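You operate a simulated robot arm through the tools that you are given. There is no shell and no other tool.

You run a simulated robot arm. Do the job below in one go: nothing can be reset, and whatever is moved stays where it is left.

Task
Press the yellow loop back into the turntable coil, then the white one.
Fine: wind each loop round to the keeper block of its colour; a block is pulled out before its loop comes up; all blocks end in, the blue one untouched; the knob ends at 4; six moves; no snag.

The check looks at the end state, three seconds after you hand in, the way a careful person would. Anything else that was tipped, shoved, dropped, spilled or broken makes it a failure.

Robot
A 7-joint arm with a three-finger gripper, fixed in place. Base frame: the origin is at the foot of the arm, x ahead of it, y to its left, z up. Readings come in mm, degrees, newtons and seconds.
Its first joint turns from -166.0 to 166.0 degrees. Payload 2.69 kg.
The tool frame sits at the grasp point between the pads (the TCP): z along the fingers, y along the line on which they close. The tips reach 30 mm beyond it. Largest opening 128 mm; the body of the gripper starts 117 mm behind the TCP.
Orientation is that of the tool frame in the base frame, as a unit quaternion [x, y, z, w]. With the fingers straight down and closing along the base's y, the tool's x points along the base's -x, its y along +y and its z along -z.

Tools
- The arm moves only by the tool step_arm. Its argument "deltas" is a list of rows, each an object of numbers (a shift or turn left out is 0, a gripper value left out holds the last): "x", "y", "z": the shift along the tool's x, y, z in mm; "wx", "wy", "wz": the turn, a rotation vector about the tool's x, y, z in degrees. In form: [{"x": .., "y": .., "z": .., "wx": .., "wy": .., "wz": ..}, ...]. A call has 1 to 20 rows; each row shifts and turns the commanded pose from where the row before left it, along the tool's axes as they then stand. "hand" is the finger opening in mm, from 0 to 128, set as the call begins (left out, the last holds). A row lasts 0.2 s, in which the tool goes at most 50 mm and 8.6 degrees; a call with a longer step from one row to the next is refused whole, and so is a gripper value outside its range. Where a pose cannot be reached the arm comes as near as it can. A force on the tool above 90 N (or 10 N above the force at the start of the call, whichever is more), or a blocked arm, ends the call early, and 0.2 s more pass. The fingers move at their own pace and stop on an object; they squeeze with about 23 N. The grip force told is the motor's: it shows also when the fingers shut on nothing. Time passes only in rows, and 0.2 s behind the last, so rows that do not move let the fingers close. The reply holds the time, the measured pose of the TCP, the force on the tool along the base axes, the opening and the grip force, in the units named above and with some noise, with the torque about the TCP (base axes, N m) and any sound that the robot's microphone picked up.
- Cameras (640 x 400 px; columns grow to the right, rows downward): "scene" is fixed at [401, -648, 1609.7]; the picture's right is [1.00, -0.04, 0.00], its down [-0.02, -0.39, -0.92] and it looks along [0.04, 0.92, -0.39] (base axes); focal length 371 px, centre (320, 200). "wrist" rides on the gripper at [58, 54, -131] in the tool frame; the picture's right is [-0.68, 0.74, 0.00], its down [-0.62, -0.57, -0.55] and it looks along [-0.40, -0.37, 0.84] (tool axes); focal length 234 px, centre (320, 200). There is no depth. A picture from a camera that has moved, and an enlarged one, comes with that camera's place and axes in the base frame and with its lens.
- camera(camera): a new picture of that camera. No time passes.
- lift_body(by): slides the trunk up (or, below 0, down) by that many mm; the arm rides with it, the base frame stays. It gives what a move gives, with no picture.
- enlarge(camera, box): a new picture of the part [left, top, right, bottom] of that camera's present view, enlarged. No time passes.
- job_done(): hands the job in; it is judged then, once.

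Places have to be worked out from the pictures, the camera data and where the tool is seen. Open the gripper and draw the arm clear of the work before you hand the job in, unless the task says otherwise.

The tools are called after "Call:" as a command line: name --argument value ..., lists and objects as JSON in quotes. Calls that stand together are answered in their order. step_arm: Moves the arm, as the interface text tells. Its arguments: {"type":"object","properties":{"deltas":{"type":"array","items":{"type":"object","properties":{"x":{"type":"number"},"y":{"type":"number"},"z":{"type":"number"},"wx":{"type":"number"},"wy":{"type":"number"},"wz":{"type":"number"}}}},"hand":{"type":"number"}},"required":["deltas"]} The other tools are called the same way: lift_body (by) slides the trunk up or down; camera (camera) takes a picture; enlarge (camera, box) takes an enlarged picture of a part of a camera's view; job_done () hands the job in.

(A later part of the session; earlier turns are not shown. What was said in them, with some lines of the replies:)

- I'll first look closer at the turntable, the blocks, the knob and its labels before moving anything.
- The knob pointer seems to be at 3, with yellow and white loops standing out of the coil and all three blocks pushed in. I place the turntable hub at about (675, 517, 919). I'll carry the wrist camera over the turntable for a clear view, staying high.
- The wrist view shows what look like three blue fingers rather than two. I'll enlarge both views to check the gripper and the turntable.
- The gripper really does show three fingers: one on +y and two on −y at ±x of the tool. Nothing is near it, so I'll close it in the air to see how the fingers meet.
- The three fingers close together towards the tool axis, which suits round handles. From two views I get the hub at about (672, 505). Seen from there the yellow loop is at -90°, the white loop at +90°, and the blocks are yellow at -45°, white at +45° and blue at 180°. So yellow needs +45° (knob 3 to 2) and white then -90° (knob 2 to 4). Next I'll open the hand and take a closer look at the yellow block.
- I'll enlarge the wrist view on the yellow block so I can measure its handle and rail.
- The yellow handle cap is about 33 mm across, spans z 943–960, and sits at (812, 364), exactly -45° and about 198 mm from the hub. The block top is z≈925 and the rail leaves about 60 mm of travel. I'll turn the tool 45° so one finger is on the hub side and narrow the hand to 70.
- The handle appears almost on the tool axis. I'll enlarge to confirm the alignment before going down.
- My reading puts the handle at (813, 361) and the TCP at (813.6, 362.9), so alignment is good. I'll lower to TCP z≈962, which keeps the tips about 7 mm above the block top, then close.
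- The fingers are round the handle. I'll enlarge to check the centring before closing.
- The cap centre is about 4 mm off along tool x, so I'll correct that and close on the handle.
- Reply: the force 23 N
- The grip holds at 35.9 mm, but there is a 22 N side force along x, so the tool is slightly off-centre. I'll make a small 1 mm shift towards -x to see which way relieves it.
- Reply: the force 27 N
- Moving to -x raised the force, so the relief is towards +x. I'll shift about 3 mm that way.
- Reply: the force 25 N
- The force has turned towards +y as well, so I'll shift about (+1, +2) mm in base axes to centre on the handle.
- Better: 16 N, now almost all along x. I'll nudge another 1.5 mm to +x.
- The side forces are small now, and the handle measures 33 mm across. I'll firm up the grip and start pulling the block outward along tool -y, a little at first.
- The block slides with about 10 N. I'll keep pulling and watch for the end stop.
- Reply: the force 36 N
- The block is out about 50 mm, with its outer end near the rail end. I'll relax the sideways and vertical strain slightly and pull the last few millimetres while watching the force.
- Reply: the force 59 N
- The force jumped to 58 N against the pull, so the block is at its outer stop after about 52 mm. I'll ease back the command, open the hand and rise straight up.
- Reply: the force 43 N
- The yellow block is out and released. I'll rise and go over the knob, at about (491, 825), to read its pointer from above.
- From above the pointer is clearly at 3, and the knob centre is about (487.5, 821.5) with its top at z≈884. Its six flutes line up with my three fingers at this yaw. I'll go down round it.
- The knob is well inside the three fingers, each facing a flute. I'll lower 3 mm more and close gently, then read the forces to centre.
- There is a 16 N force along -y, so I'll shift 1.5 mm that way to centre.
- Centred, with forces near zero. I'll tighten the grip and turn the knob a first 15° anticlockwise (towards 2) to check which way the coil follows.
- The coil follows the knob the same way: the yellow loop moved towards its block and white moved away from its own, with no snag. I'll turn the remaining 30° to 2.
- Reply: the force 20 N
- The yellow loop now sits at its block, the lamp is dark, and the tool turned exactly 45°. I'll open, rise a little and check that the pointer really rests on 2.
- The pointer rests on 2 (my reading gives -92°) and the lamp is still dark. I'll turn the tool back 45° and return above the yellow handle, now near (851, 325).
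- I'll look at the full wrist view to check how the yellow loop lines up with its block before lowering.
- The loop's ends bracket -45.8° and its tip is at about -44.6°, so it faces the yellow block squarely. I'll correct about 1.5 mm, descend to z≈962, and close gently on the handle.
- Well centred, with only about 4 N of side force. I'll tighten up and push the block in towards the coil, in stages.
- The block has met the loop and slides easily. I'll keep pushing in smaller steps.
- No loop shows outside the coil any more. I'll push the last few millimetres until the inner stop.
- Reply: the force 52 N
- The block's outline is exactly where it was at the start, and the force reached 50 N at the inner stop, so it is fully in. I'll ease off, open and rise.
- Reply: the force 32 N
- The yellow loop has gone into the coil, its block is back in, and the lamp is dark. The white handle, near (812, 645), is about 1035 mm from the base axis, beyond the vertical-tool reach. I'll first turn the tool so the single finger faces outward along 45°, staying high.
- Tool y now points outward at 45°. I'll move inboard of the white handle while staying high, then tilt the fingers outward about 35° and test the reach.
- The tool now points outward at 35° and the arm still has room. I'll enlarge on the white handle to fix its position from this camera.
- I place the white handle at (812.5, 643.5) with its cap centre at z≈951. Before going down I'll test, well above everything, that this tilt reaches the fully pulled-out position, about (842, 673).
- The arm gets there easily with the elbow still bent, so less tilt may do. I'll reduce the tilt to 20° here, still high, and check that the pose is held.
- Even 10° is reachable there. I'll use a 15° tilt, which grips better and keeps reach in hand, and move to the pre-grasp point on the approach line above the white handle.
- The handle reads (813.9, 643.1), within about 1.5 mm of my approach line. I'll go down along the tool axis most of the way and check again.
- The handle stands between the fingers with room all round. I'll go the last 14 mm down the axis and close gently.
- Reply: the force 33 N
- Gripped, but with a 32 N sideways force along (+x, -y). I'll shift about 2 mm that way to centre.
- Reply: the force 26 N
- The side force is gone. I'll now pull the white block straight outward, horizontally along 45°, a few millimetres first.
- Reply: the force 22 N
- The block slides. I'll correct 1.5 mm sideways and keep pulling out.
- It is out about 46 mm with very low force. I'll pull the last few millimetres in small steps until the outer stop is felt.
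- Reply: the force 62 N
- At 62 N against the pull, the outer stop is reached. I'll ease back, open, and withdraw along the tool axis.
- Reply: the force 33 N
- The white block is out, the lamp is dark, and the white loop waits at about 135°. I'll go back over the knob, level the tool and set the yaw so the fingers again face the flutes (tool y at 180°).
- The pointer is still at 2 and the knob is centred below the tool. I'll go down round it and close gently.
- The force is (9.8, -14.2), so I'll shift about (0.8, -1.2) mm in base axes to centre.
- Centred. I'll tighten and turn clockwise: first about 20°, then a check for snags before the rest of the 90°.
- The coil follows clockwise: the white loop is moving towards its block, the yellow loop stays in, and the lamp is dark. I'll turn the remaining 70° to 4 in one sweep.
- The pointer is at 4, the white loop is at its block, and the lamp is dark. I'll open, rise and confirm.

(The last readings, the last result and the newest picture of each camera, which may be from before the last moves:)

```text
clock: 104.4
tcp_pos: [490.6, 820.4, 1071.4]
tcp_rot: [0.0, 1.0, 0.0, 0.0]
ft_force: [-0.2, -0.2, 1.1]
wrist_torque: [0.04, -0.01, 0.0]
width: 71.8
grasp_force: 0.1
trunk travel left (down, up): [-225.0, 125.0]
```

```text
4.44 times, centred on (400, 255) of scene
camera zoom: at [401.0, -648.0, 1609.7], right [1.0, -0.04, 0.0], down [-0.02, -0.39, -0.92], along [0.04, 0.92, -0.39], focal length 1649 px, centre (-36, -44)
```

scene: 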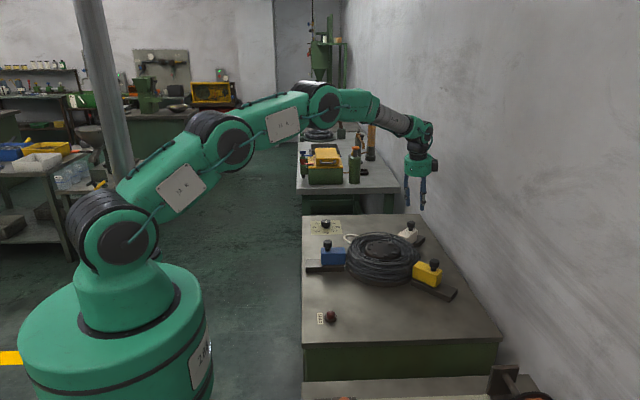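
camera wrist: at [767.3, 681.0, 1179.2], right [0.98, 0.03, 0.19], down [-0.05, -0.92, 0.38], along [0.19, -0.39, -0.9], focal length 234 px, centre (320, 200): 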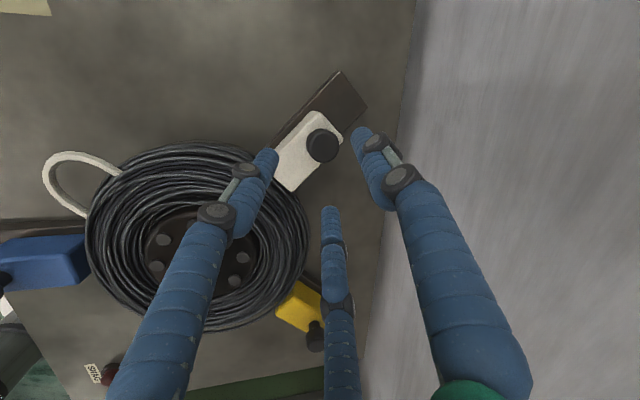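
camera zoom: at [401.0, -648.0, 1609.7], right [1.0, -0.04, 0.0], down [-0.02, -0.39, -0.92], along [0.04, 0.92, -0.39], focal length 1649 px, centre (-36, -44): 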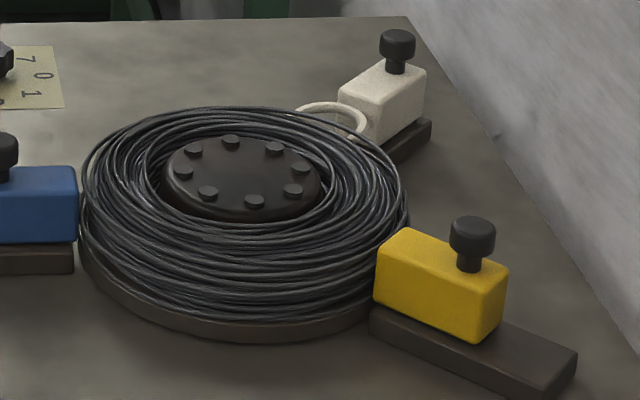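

The knob is at 4 and the white loop faces its block. I'll return to the white handle with the same 15° tilt, going by way of the high pre-grasp point.

Call:
step_arm --deltas '[{"wz": 7.5}, {"wz": 7.5}, {"wz": 7.5}, {"wz": 7.5}, {"wz": 7.5}, {"wz": 7.5}, {"wx": -5}, {"wx": -5}, {"wx": -5}, {}]' --hand 62

Call:
step_arm --deltas '[{"x": -25.49, "y": 8.21, "z": 2.45}, {"x": -25.49, "y": 8.21, "z": 2.45}, {"x": -25.49, "y": 8.21, "z": 2.45}, {"x": -25.49, "y": 8.21, "z": 2.45}, {"x": -25.49, "y": 8.21, "z": 2.45}, {"x": -25.49, "y": 8.21, "z": 2.45}, {"x": -25.49, "y": 8.21, "z": 2.45}, {"x": -25.49, "y": 8.21, "z": 2.45}, {"x": -25.49, "y": 8.21, "z": 2.45}, {"x": -25.49, "y": 8.21, "z": 2.45}, {"x": -25.49, "y": 8.21, "z": 2.45}, {"x": -25.49, "y": 8.21, "z": 2.45}, {"x": -25.49, "y": 8.21, "z": 2.45}, {"x": -25.49, "y": 8.21, "z": 2.45}, {}]'

Call:
camera --camera "wrist"

Call:
enlarge --camera "wrist" --box '[240, 80, 400, 200]'

```text
clock: 106.6
tcp_pos: [489.8, 819.4, 1072.8]
tcp_rot: [0.379, 0.916, 0.122, 0.05]
ft_force: [-0.3, -0.6, 0.7]
wrist_torque: [0.02, -0.02, 0.04]
width: 61.7
grasp_force: 0.0
trunk travel left (down, up): [-225.0, 125.0]
```

```text
clock: 109.8
tcp_pos: [828.5, 652.1, 1070.6]
tcp_rot: [0.379, 0.916, 0.121, 0.051]
ft_force: [0.0, -0.1, 0.2]
wrist_torque: [0.01, 0.03, 0.03]
width: 62.0
grasp_force: 0.0
trunk travel left (down, up): [-225.0, 125.0]
```

```text
taken
camera wrist: at [800.6, 706.0, 1208.2], right [0.98, 0.03, 0.19], down [-0.05, -0.92, 0.38], along [0.18, -0.39, -0.9], focal length 234 px, centre (320, 200)
```

wrist: 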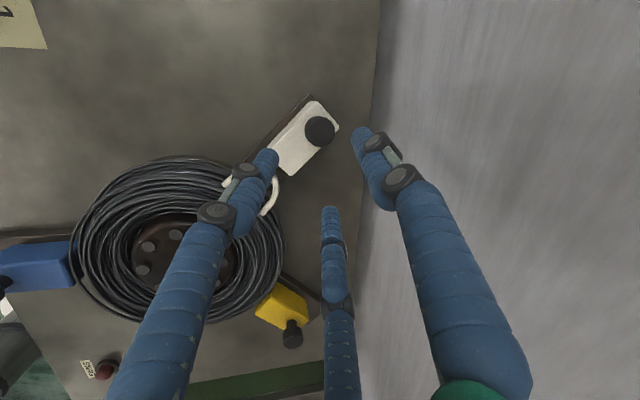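

```text
3.33 times, centred on (320, 140) of wrist
camera zoom: at [800.6, 706.0, 1208.2], right [0.98, 0.03, 0.19], down [-0.05, -0.92, 0.38], along [0.18, -0.39, -0.9], focal length 781 px, centre (320, 400)
```

zoom: 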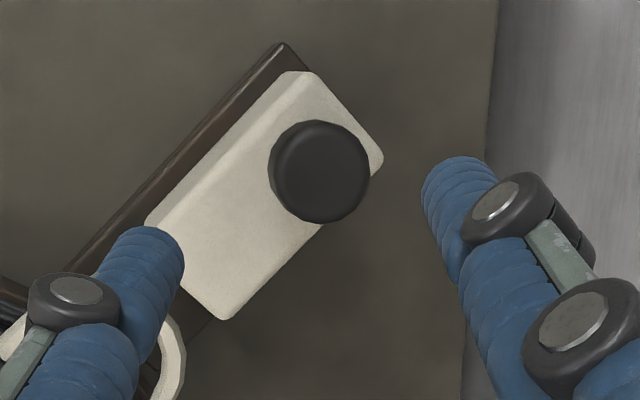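

The handle reads (849.7, 678), which matches my approach line to about 1 mm. I'll go down along the axis.

Call:
step_arm --deltas '[{"x": 0.5, "y": 0.5}, {"z": 15}, {"z": 15}, {"z": 15}, {"z": 15}, {"z": 15}, {"z": 12}, {"z": 5}, {}]'

Call:
enlarge --camera "wrist" --box '[230, 90, 410, 230]'

Call:
enlarge --camera "scene" --box '[370, 190, 450, 260]'

```text
clock: 111.8
tcp_pos: [844.3, 671.3, 980.7]
tcp_rot: [0.379, 0.916, 0.121, 0.05]
ft_force: [-0.7, 0.0, -0.3]
wrist_torque: [0.01, -0.02, 0.03]
width: 61.8
grasp_force: 0.0
trunk travel left (down, up): [-225.0, 125.0]
```

```text
2.86 times, centred on (320, 160) of wrist
camera zoom: at [816.1, 724.9, 1119.1], right [0.98, 0.03, 0.19], down [-0.05, -0.92, 0.38], along [0.19, -0.39, -0.9], focal length 669 px, centre (320, 314)
```

zoom: 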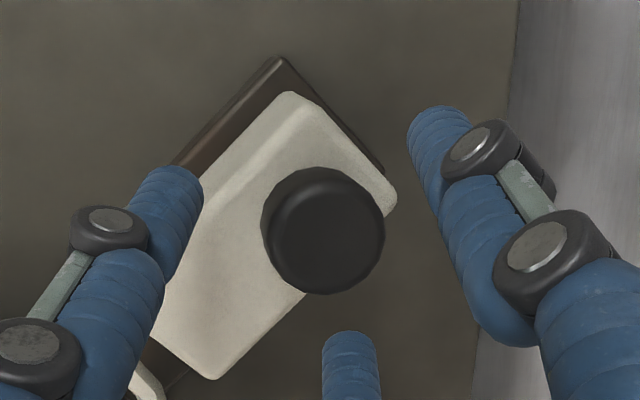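

```text
5.71 times, centred on (410, 225) of scene
camera zoom: at [401.0, -648.0, 1609.7], right [1.0, -0.04, 0.0], down [-0.02, -0.39, -0.92], along [0.04, 0.92, -0.39], focal length 2120 px, centre (-194, 57)
```

zoom: 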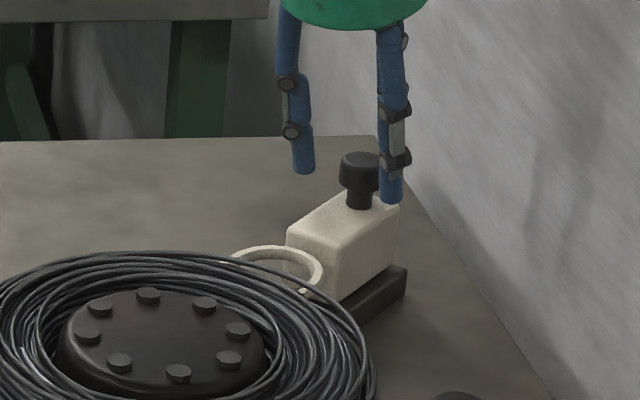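

The loop sits just in front of the block's inner face and the handle is well centred between the fingers. I'll go the last 14 mm down and close gently.

Call:
step_arm --deltas '[{"z": 5}, {"z": 5}, {"z": 4}, {}]'

Call:
step_arm --deltas '[{}, {}, {}, {}]' --hand 27

```text
clock: 112.8
tcp_pos: [848.1, 673.2, 966.0]
tcp_rot: [0.379, 0.916, 0.12, 0.05]
ft_force: [-0.1, -0.2, -0.6]
wrist_torque: [0.02, 0.01, -0.02]
width: 61.6
grasp_force: 0.0
trunk travel left (down, up): [-225.0, 125.0]
```

```text
clock: 113.8
tcp_pos: [847.5, 672.4, 966.4]
tcp_rot: [0.379, 0.916, 0.121, 0.05]
ft_force: [1.1, -4.8, -0.3]
wrist_torque: [-0.35, 0.15, -0.01]
width: 32.1
grasp_force: 45.3
trunk travel left (down, up): [-225.0, 125.0]
```

Nicely centred, with only 5 N of side force. I'll push the white block inward, in stages.

Call:
step_arm --deltas '[{}, {"y": -3.86, "z": -1.04}, {"y": -3.86, "z": -1.04}, {"y": -3.86, "z": -1.04}, {"y": -3.86, "z": -1.04}, {"y": -3.86, "z": -1.04}, {"y": -3.86, "z": -1.04}, {}]' --hand 10

Call:
enlarge --camera "scene" --box '[370, 190, 450, 260]'

```text
clock: 115.6
tcp_pos: [829.5, 655.3, 966.8]
tcp_rot: [0.379, 0.916, 0.12, 0.05]
ft_force: [0.0, -0.6, -0.4]
wrist_torque: [-0.15, 0.31, 0.04]
width: 32.4
grasp_force: 45.4
trunk travel left (down, up): [-225.0, 125.0]
```

```text
5.71 times, centred on (410, 225) of scene
camera zoom: at [401.0, -648.0, 1609.7], right [1.0, -0.04, 0.0], down [-0.02, -0.39, -0.92], along [0.04, 0.92, -0.39], focal length 2120 px, centre (-194, 57)
```

zoom: 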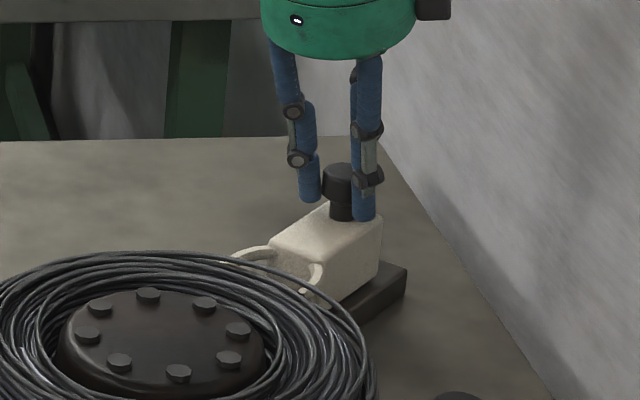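

The block is pressing on the loop and moves freely. I'll carry on inward.

Call:
step_arm --deltas '[{"y": -3.86, "z": -1.04}, {"y": -3.86, "z": -1.04}, {"y": -3.86, "z": -1.04}, {"y": -3.86, "z": -1.04}, {"y": -3.86, "z": -1.04}, {}]'

Call:
step_arm --deltas '[{"y": -1.93, "z": -0.52}, {"y": -1.93, "z": -0.52}, {"y": -1.93, "z": -0.52}, {"y": -1.93, "z": -0.52}, {"y": -1.93, "z": -0.52}, {}]'

Call:
enlarge --camera "scene" --box '[370, 190, 450, 260]'

```text
clock: 117.0
tcp_pos: [815.8, 640.7, 966.1]
tcp_rot: [0.38, 0.916, 0.121, 0.05]
ft_force: [-0.4, -1.1, 4.7]
wrist_torque: [-0.15, 0.2, -0.02]
width: 32.5
grasp_force: 44.9
trunk travel left (down, up): [-225.0, 125.0]
```

```text
clock: 118.4
tcp_pos: [811.7, 637.4, 966.0]
tcp_rot: [0.38, 0.916, 0.123, 0.051]
ft_force: [35.7, 25.1, -3.6]
wrist_torque: [0.33, -0.65, -0.04]
width: 32.4
grasp_force: 44.9
trunk travel left (down, up): [-225.0, 125.0]
```

```text
5.71 times, centred on (410, 225) of scene
camera zoom: at [401.0, -648.0, 1609.7], right [1.0, -0.04, 0.0], down [-0.02, -0.39, -0.92], along [0.04, 0.92, -0.39], focal length 2120 px, centre (-194, 57)
```

zoom: 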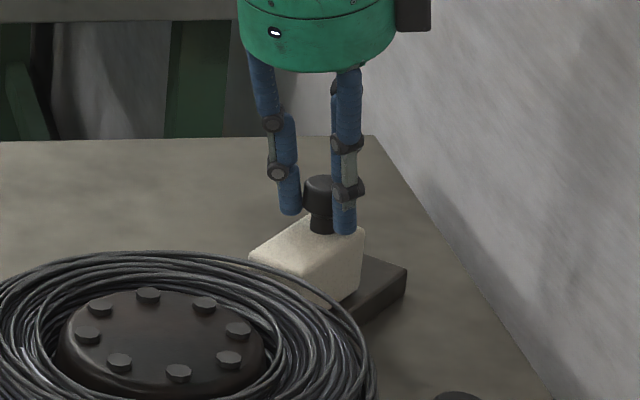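

The inner stop is felt at 44 N and the TCP is back at (811.7, 637.4), where this block started, with no loop showing. I'll ease off, open, and withdraw along the tool axis.

Call:
step_arm --deltas '[{"y": 1.93, "z": 0.52}, {"y": 1.45, "z": 0.39}, {}]'

Call:
step_arm --deltas '[{}, {}, {}]' --hand 62

Call:
step_arm --deltas '[{"z": -15}, {"z": -15}, {"z": -15}, {"z": -15}, {"z": -15}, {"z": -15}, {"z": -15}, {"z": -15}, {}]'

Call:
enlarge --camera "scene" --box '[290, 200, 480, 330]'

Call:
camera --camera "wrist"

```text
clock: 119.2
tcp_pos: [810.3, 638.2, 965.7]
tcp_rot: [0.38, 0.916, 0.121, 0.049]
ft_force: [24.4, 9.6, 9.9]
wrist_torque: [-0.35, 0.05, -0.06]
width: 32.6
grasp_force: 44.8
trunk travel left (down, up): [-225.0, 125.0]
```

```text
clock: 120.0
tcp_pos: [809.4, 636.9, 964.8]
tcp_rot: [0.38, 0.916, 0.12, 0.049]
ft_force: [0.8, -0.1, 0.0]
wrist_torque: [0.0, 0.0, -0.02]
width: 62.0
grasp_force: 0.1
trunk travel left (down, up): [-225.0, 125.0]
```

```text
clock: 122.0
tcp_pos: [788.3, 614.8, 1082.1]
tcp_rot: [0.379, 0.916, 0.121, 0.049]
ft_force: [-0.2, -0.5, -0.7]
wrist_torque: [0.01, -0.03, 0.01]
width: 62.0
grasp_force: 0.1
trunk travel left (down, up): [-225.0, 125.0]
```

```text
3.08 times, centred on (385, 265) of scene
camera zoom: at [401.0, -648.0, 1609.7], right [1.0, -0.04, 0.0], down [-0.02, -0.39, -0.92], along [0.04, 0.92, -0.39], focal length 1142 px, centre (120, 0)
```

zoom: 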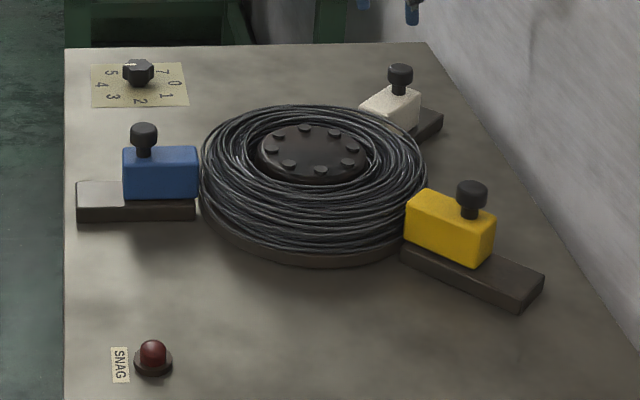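

```text
taken
camera wrist: at [760.5, 669.1, 1220.3], right [0.98, 0.03, 0.19], down [-0.05, -0.92, 0.38], along [0.19, -0.39, -0.9], focal length 234 px, centre (320, 200)
```

wrist: 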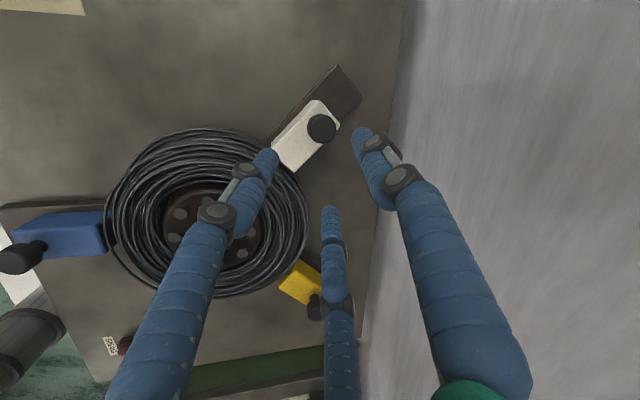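

Both loops are in, all three blocks are in, the lamp is dark and the knob looks to be at 4. I'll level the tool, open fully and draw the arm clear, up and away from the table.

Call:
step_arm --deltas '[{"x": 23.3, "y": -19.1, "z": -10}, {"x": 23.3, "y": -19.1, "z": -10}, {"x": 23.3, "y": -19.1, "z": -10}, {"x": 23.3, "y": -19.1, "z": -5}, {"x": 23.3, "y": -19.1, "z": -5}, {"wx": 5, "x": 20, "y": -15}, {"wx": 5, "x": 20, "y": -15}, {"wx": 5, "x": 20, "y": -15}, {"x": 23.3, "y": -19.1, "z": -5}, {"x": 23.3, "y": -19.1, "z": -5}, {"x": 23.3, "y": -19.1, "z": -5}, {"x": 23.3, "y": -19.1, "z": -5}, {"x": 23.3, "y": -19.1, "z": -5}, {"x": 23.3, "y": -19.1, "z": -5}, {"x": 23.3, "y": -19.1, "z": -5}, {}]' --hand 128

Call:
camera --camera "scene"

Call:
enlarge --camera "scene" --box '[340, 210, 460, 300]'

Call:
enlarge --camera "scene" --box '[300, 210, 380, 260]'

Call:
enlarge --camera "scene" --box '[300, 295, 380, 345]'

Call:
camera --camera "wrist"

```text
clock: 125.4
tcp_pos: [351.0, 656.3, 1121.4]
tcp_rot: [0.383, 0.924, -0.001, 0.0]
ft_force: [-0.2, -0.6, 0.0]
wrist_torque: [0.02, -0.05, 0.0]
width: 128.0
grasp_force: 0.0
trunk travel left (down, up): [-225.0, 125.0]
```

```text
taken
```

scene: 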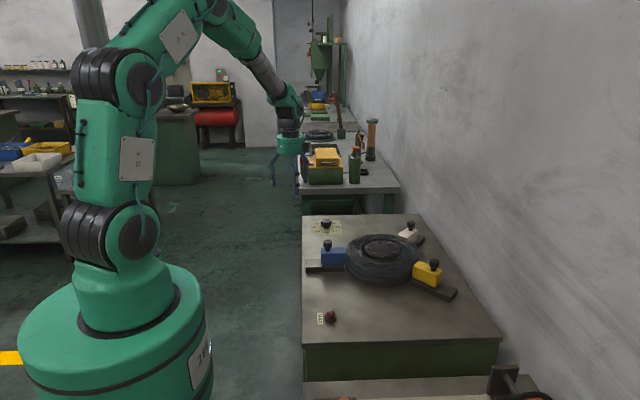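

```text
4.44 times, centred on (400, 255) of scene
camera zoom: at [401.0, -648.0, 1609.7], right [1.0, -0.04, 0.0], down [-0.02, -0.39, -0.92], along [0.04, 0.92, -0.39], focal length 1649 px, centre (-36, -44)
```

zoom: 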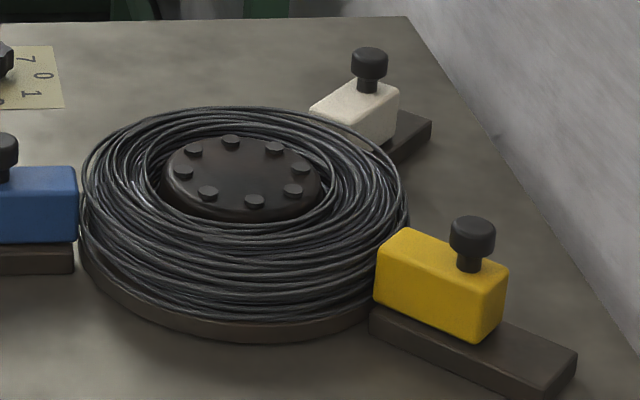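

```text
8.00 times, centred on (340, 235) of scene
camera zoom: at [401.0, -648.0, 1609.7], right [1.0, -0.04, 0.0], down [-0.02, -0.39, -0.92], along [0.04, 0.92, -0.39], focal length 2968 px, centre (160, -80)
```

zoom: 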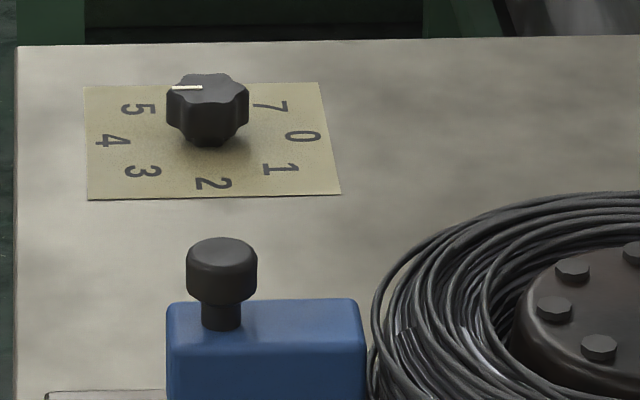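

```text
8.00 times, centred on (340, 320) of scene
camera zoom: at [401.0, -648.0, 1609.7], right [1.0, -0.04, 0.0], down [-0.02, -0.39, -0.92], along [0.04, 0.92, -0.39], focal length 2968 px, centre (160, -760)
```

zoom: 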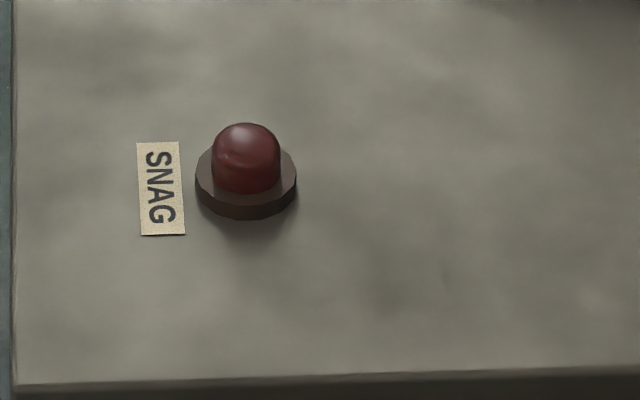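

```text
taken
camera wrist: at [348.6, 735.3, 1251.1], right [1.0, 0.04, 0.0], down [0.04, -0.84, 0.55], along [0.02, -0.55, -0.84], focal length 234 px, centre (320, 200)
```

wrist: 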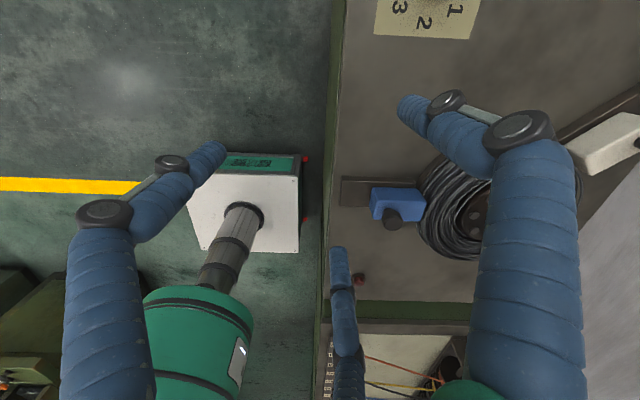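

The last pictures show both loops inside the coil, the yellow and white blocks back exactly at their starting outlines, and the blue block untouched. The knob points to 4, the SNAG lamp is dark, and the arm is clear with the hand open, so I'm handing the job in.

Call:
job_done

```text
The job is handed in.
```

The job is handed in. The last pictures show both loops pressed back into the coil and the knob at 4. All three blocks are in, and the SNAG lamp was dark in every picture.

The six moves were:
1. Pulled the yellow block out.
2. Turned the knob from 3 to 2, which brought the yellow loop round to its block.
3. Pushed the yellow block in, pressing its loop into the coil.
4. Pulled the white block out.
5. Turned the knob from 2 to 4, which brought the white loop round to its block.
6. Pushed the white block in, pressing its loop into the coil.

The yellow and white blocks ended where they started, each pushed to its inner stop. I did not touch the blue block. The hand is open and the arm is clear of the table.

In both knob turns I paused partway to check that the coil was turning the right way. I counted each as one move, but I can't tell whether the check does too. The gripper also showed three fingers rather than the two described. It held the handles and knob firmly.
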